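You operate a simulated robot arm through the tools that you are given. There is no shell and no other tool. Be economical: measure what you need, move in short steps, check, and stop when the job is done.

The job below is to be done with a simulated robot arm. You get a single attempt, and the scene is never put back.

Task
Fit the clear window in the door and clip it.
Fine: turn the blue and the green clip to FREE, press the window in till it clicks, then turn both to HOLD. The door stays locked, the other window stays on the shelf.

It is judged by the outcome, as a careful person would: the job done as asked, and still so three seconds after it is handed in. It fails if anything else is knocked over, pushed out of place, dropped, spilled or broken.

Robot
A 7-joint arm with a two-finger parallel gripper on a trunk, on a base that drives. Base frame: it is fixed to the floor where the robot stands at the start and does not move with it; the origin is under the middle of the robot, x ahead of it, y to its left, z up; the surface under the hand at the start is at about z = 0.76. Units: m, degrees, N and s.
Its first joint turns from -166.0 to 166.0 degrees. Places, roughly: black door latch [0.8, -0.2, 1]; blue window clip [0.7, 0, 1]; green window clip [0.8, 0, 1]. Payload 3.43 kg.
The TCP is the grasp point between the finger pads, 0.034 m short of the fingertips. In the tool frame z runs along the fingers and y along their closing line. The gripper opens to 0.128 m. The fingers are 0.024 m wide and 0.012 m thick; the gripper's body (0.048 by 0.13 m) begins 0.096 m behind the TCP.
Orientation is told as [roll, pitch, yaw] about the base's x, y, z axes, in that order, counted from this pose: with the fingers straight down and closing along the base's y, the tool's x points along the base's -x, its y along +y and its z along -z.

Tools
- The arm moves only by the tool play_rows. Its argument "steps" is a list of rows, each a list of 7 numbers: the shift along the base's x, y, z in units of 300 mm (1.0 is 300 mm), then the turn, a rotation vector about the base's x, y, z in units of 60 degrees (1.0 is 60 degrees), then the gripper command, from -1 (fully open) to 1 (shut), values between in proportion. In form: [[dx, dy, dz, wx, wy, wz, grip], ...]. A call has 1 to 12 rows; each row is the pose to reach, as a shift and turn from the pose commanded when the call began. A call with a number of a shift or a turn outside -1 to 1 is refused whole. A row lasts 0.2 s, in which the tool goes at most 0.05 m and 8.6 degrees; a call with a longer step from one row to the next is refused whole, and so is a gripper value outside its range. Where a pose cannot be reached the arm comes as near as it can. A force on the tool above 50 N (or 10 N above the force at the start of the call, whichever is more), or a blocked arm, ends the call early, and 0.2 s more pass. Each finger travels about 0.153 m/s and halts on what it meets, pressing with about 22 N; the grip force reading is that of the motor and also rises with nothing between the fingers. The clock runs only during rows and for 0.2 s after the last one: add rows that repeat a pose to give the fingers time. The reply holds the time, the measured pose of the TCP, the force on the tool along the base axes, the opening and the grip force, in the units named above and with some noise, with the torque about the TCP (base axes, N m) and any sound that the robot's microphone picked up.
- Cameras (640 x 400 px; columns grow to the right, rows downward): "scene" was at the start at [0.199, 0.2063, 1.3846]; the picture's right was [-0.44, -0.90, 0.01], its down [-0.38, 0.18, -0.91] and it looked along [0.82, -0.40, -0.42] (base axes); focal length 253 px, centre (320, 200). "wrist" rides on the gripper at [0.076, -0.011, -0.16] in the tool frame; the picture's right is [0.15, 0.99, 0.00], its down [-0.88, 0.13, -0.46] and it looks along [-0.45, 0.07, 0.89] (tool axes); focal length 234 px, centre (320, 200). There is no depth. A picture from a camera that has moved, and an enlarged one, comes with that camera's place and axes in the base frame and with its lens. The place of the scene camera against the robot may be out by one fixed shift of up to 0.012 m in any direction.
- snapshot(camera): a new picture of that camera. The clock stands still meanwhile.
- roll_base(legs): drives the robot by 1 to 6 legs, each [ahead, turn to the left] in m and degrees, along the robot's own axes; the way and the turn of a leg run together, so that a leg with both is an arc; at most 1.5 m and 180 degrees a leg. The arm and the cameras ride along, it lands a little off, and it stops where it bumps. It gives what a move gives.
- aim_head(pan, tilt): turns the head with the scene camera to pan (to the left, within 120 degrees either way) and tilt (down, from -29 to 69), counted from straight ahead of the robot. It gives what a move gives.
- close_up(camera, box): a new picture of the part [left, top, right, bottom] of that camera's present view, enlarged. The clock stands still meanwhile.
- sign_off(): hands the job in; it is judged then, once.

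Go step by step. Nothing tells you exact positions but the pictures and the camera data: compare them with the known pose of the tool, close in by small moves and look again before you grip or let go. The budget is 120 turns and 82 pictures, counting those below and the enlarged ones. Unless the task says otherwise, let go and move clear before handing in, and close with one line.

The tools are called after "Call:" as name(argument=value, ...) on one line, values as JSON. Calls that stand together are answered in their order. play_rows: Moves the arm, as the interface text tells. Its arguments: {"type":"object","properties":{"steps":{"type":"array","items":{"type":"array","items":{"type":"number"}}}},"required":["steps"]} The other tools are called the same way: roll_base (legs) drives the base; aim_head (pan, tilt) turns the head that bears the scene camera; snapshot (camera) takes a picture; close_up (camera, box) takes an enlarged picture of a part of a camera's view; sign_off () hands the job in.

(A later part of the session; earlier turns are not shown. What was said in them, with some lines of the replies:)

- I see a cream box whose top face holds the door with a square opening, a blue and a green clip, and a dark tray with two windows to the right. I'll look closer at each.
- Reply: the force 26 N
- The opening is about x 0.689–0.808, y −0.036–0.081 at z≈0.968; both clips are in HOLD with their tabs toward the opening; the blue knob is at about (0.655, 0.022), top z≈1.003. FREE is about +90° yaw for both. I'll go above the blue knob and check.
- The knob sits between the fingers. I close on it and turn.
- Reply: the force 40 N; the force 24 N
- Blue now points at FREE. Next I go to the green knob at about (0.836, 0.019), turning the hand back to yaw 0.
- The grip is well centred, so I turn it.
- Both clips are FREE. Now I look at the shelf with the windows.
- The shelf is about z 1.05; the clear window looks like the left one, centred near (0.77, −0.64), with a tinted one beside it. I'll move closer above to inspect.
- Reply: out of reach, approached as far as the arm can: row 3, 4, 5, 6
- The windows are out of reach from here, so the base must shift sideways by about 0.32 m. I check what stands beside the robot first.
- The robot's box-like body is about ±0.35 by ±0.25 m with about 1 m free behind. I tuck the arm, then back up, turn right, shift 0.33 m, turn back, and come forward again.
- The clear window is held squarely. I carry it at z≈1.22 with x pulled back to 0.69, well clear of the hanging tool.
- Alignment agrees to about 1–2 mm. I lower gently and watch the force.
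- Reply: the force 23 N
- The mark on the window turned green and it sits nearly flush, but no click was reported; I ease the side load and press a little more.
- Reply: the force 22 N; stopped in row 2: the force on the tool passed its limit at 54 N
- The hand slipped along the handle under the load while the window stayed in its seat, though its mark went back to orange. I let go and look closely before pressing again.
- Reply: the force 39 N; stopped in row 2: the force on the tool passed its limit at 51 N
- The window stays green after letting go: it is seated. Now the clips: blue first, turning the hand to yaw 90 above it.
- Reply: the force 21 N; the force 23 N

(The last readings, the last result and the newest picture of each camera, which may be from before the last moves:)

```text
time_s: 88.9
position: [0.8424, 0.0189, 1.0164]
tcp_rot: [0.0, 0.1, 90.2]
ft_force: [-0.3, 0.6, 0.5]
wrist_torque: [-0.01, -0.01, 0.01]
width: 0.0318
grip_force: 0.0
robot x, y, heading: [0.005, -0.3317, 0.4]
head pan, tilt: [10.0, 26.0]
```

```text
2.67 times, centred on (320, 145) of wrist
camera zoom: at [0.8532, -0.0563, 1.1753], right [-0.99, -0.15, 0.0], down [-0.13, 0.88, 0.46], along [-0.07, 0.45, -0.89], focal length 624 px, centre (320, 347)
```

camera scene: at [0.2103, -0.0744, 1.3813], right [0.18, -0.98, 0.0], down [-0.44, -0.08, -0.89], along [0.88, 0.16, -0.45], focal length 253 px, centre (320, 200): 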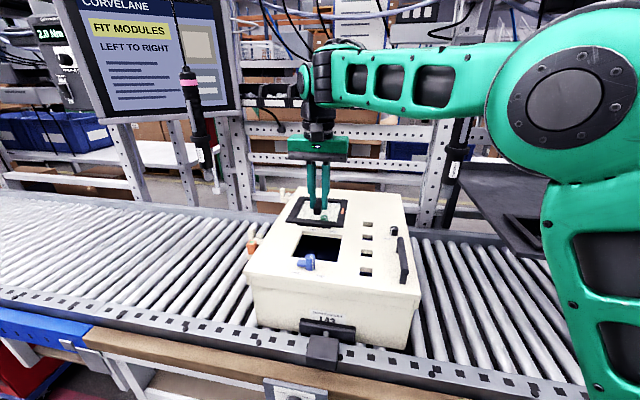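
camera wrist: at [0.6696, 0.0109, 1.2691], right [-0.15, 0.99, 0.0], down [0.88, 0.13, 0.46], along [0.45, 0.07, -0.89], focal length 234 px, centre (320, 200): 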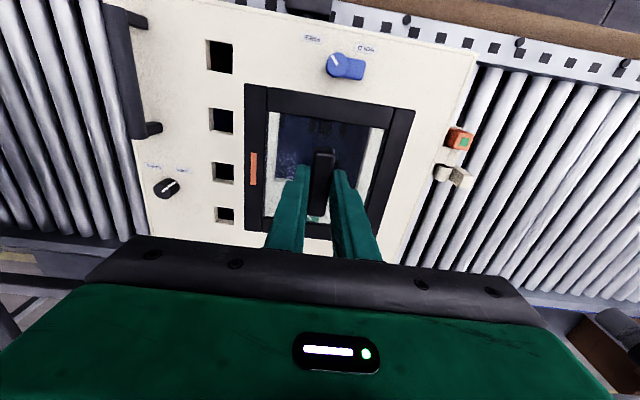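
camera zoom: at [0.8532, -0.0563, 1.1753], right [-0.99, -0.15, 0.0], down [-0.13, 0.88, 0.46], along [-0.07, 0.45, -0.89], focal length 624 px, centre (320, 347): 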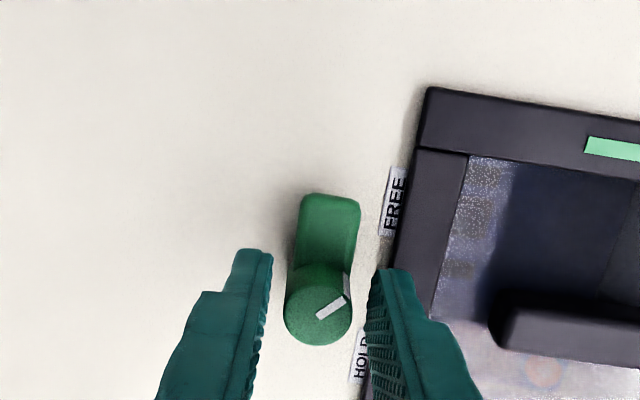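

Call:
play_rows(steps=[[0, 0, 0, 0, 0, 0, 1], [0, 0, 0, 0, 0, 0, 1], [0, 0, 0, 0, 0, -0.125, 1], [0, 0, 0, 0, 0, -0.25, 1], [0, 0, 0, 0, 0, -0.375, 1], [0, 0, 0, 0, 0, -0.5, 1]])

Call:
play_rows(steps=[[0, 0, 0, 0, 0, -0.125, 1], [0, 0, 0, 0, 0, -0.25, 1], [0, 0, 0, 0, 0, -0.375, 1], [0, 0, 0, 0, 0, -0.5, 1], [0, 0, 0, 0, 0, -0.5, 1]])

Call:
close_up(camera="scene", box=[265, 185, 355, 275])

```text
time_s: 90.3
position: [0.8413, 0.0199, 1.0165]
tcp_rot: [0.0, 0.2, 60.0]
ft_force: [2.9, -0.8, -4.3]
wrist_torque: [-0.09, -0.31, 0.03]
width: 0.0217
grip_force: 22.2
robot x, y, heading: [0.0052, -0.3328, 0.7]
head pan, tilt: [10.0, 26.0]
```

```text
time_s: 91.5
position: [0.8392, 0.021, 1.0177]
tcp_rot: [0.0, 0.1, 30.2]
ft_force: [-3.6, 9.2, -7.9]
wrist_torque: [-0.17, 0.4, 0.07]
width: 0.0215
grip_force: 21.9
robot x, y, heading: [0.0092, -0.332, 0.5]
head pan, tilt: [10.0, 26.0]
```

```text
4.44 times, centred on (310, 230) of scene
camera zoom: at [0.2108, -0.0737, 1.3811], right [0.18, -0.98, 0.0], down [-0.44, -0.08, -0.89], along [0.88, 0.16, -0.45], focal length 1124 px, centre (364, 67)
```

zoom: 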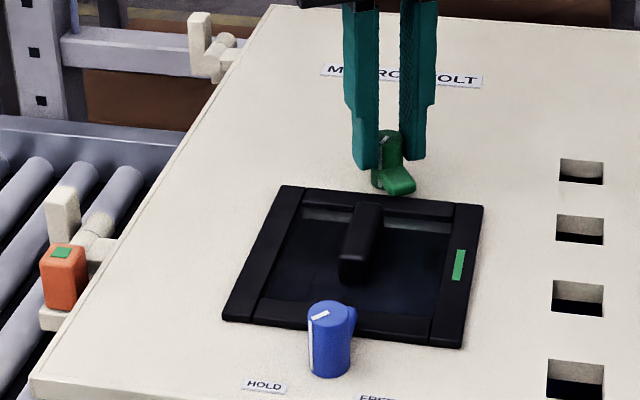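

Call:
play_rows(steps=[[0, -0.003, 0, 0, 0, -0.125, 1], [0, -0.003, 0, 0, 0, -0.25, 1], [0, -0.003, 0, 0, 0, -0.375, 1], [0, -0.003, 0, 0, 0, -0.5, 1], [0, -0.003, 0, 0, 0, -0.51, 1]])

Call:
play_rows(steps=[[0, 0, 0, 0, 0, 0, 0.4], [0, 0, 0, 0, 0, 0, 0.4], [0, 0, 0.13, 0, 0, 0, 0.3], [0, 0, 0.29, 0, 0, 0, 0.2], [-0.08, 0, 0.42, 0, 0, 0, 0.2], [-0.16, 0, 0.55, 0, 0, 0, 0.2], [-0.24, 0, 0.6, 0, 0, 0, -0.5], [-0.36, 0, 0.6, 0, 0, 0, -0.5], [-0.36, 0, 0.6, 0, 0, 0, -0.5]])

Call:
close_up(camera="wrist", box=[200, 60, 440, 240])

Call:
close_up(camera="scene", box=[240, 185, 400, 285])

```text
time_s: 92.7
position: [0.8397, 0.0223, 1.0161]
tcp_rot: [-0.1, 0.0, -0.3]
ft_force: [-3.0, 38.9, -5.1]
wrist_torque: [1.24, 0.16, 0.2]
width: 0.0217
grip_force: 21.9
robot x, y, heading: [0.0045, -0.3332, 0.5]
head pan, tilt: [10.0, 26.0]
```

```text
time_s: 94.7
position: [0.7334, 0.0185, 1.1997]
tcp_rot: [-0.1, 0.1, -0.5]
ft_force: [0.6, 0.5, -0.1]
wrist_torque: [0.01, 0.03, 0.0]
width: 0.096
grip_force: 0.0
robot x, y, heading: [0.0054, -0.331, 0.8]
head pan, tilt: [10.0, 26.0]
```

```text
2.22 times, centred on (320, 150) of wrist
camera zoom: at [0.6576, 0.0082, 1.3578], right [-0.14, 0.99, 0.0], down [0.88, 0.12, 0.45], along [0.45, 0.06, -0.89], focal length 520 px, centre (320, 311)
```

zoom: 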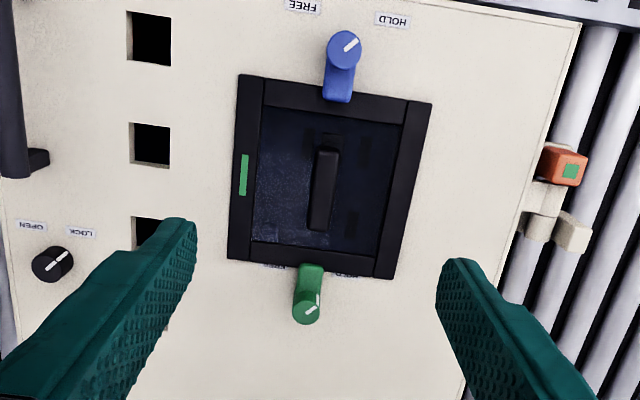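

```text
4.00 times, centred on (320, 235) of scene
camera zoom: at [0.2104, -0.0743, 1.3813], right [0.18, -0.98, 0.0], down [-0.44, -0.08, -0.89], along [0.88, 0.16, -0.45], focal length 1012 px, centre (320, 60)
```

zoom: 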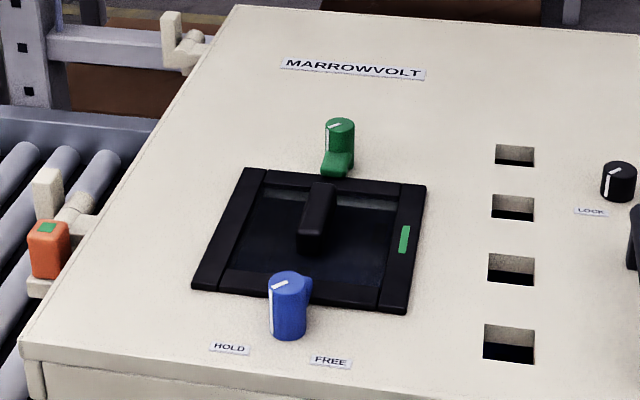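

Both clips point to HOLD with their tabs over the frame. The window's mark is green, the door latch still reads LOCK, and the hand is clear, so I hand in.

Call:
sign_off()

```text
The job is handed in.
```

The clear window is pressed into the door and stayed seated after I let go, with its mark showing green, though the microphone never reported a click. Both clips are turned to HOLD, the door is still locked, and the other window was left on the shelf.
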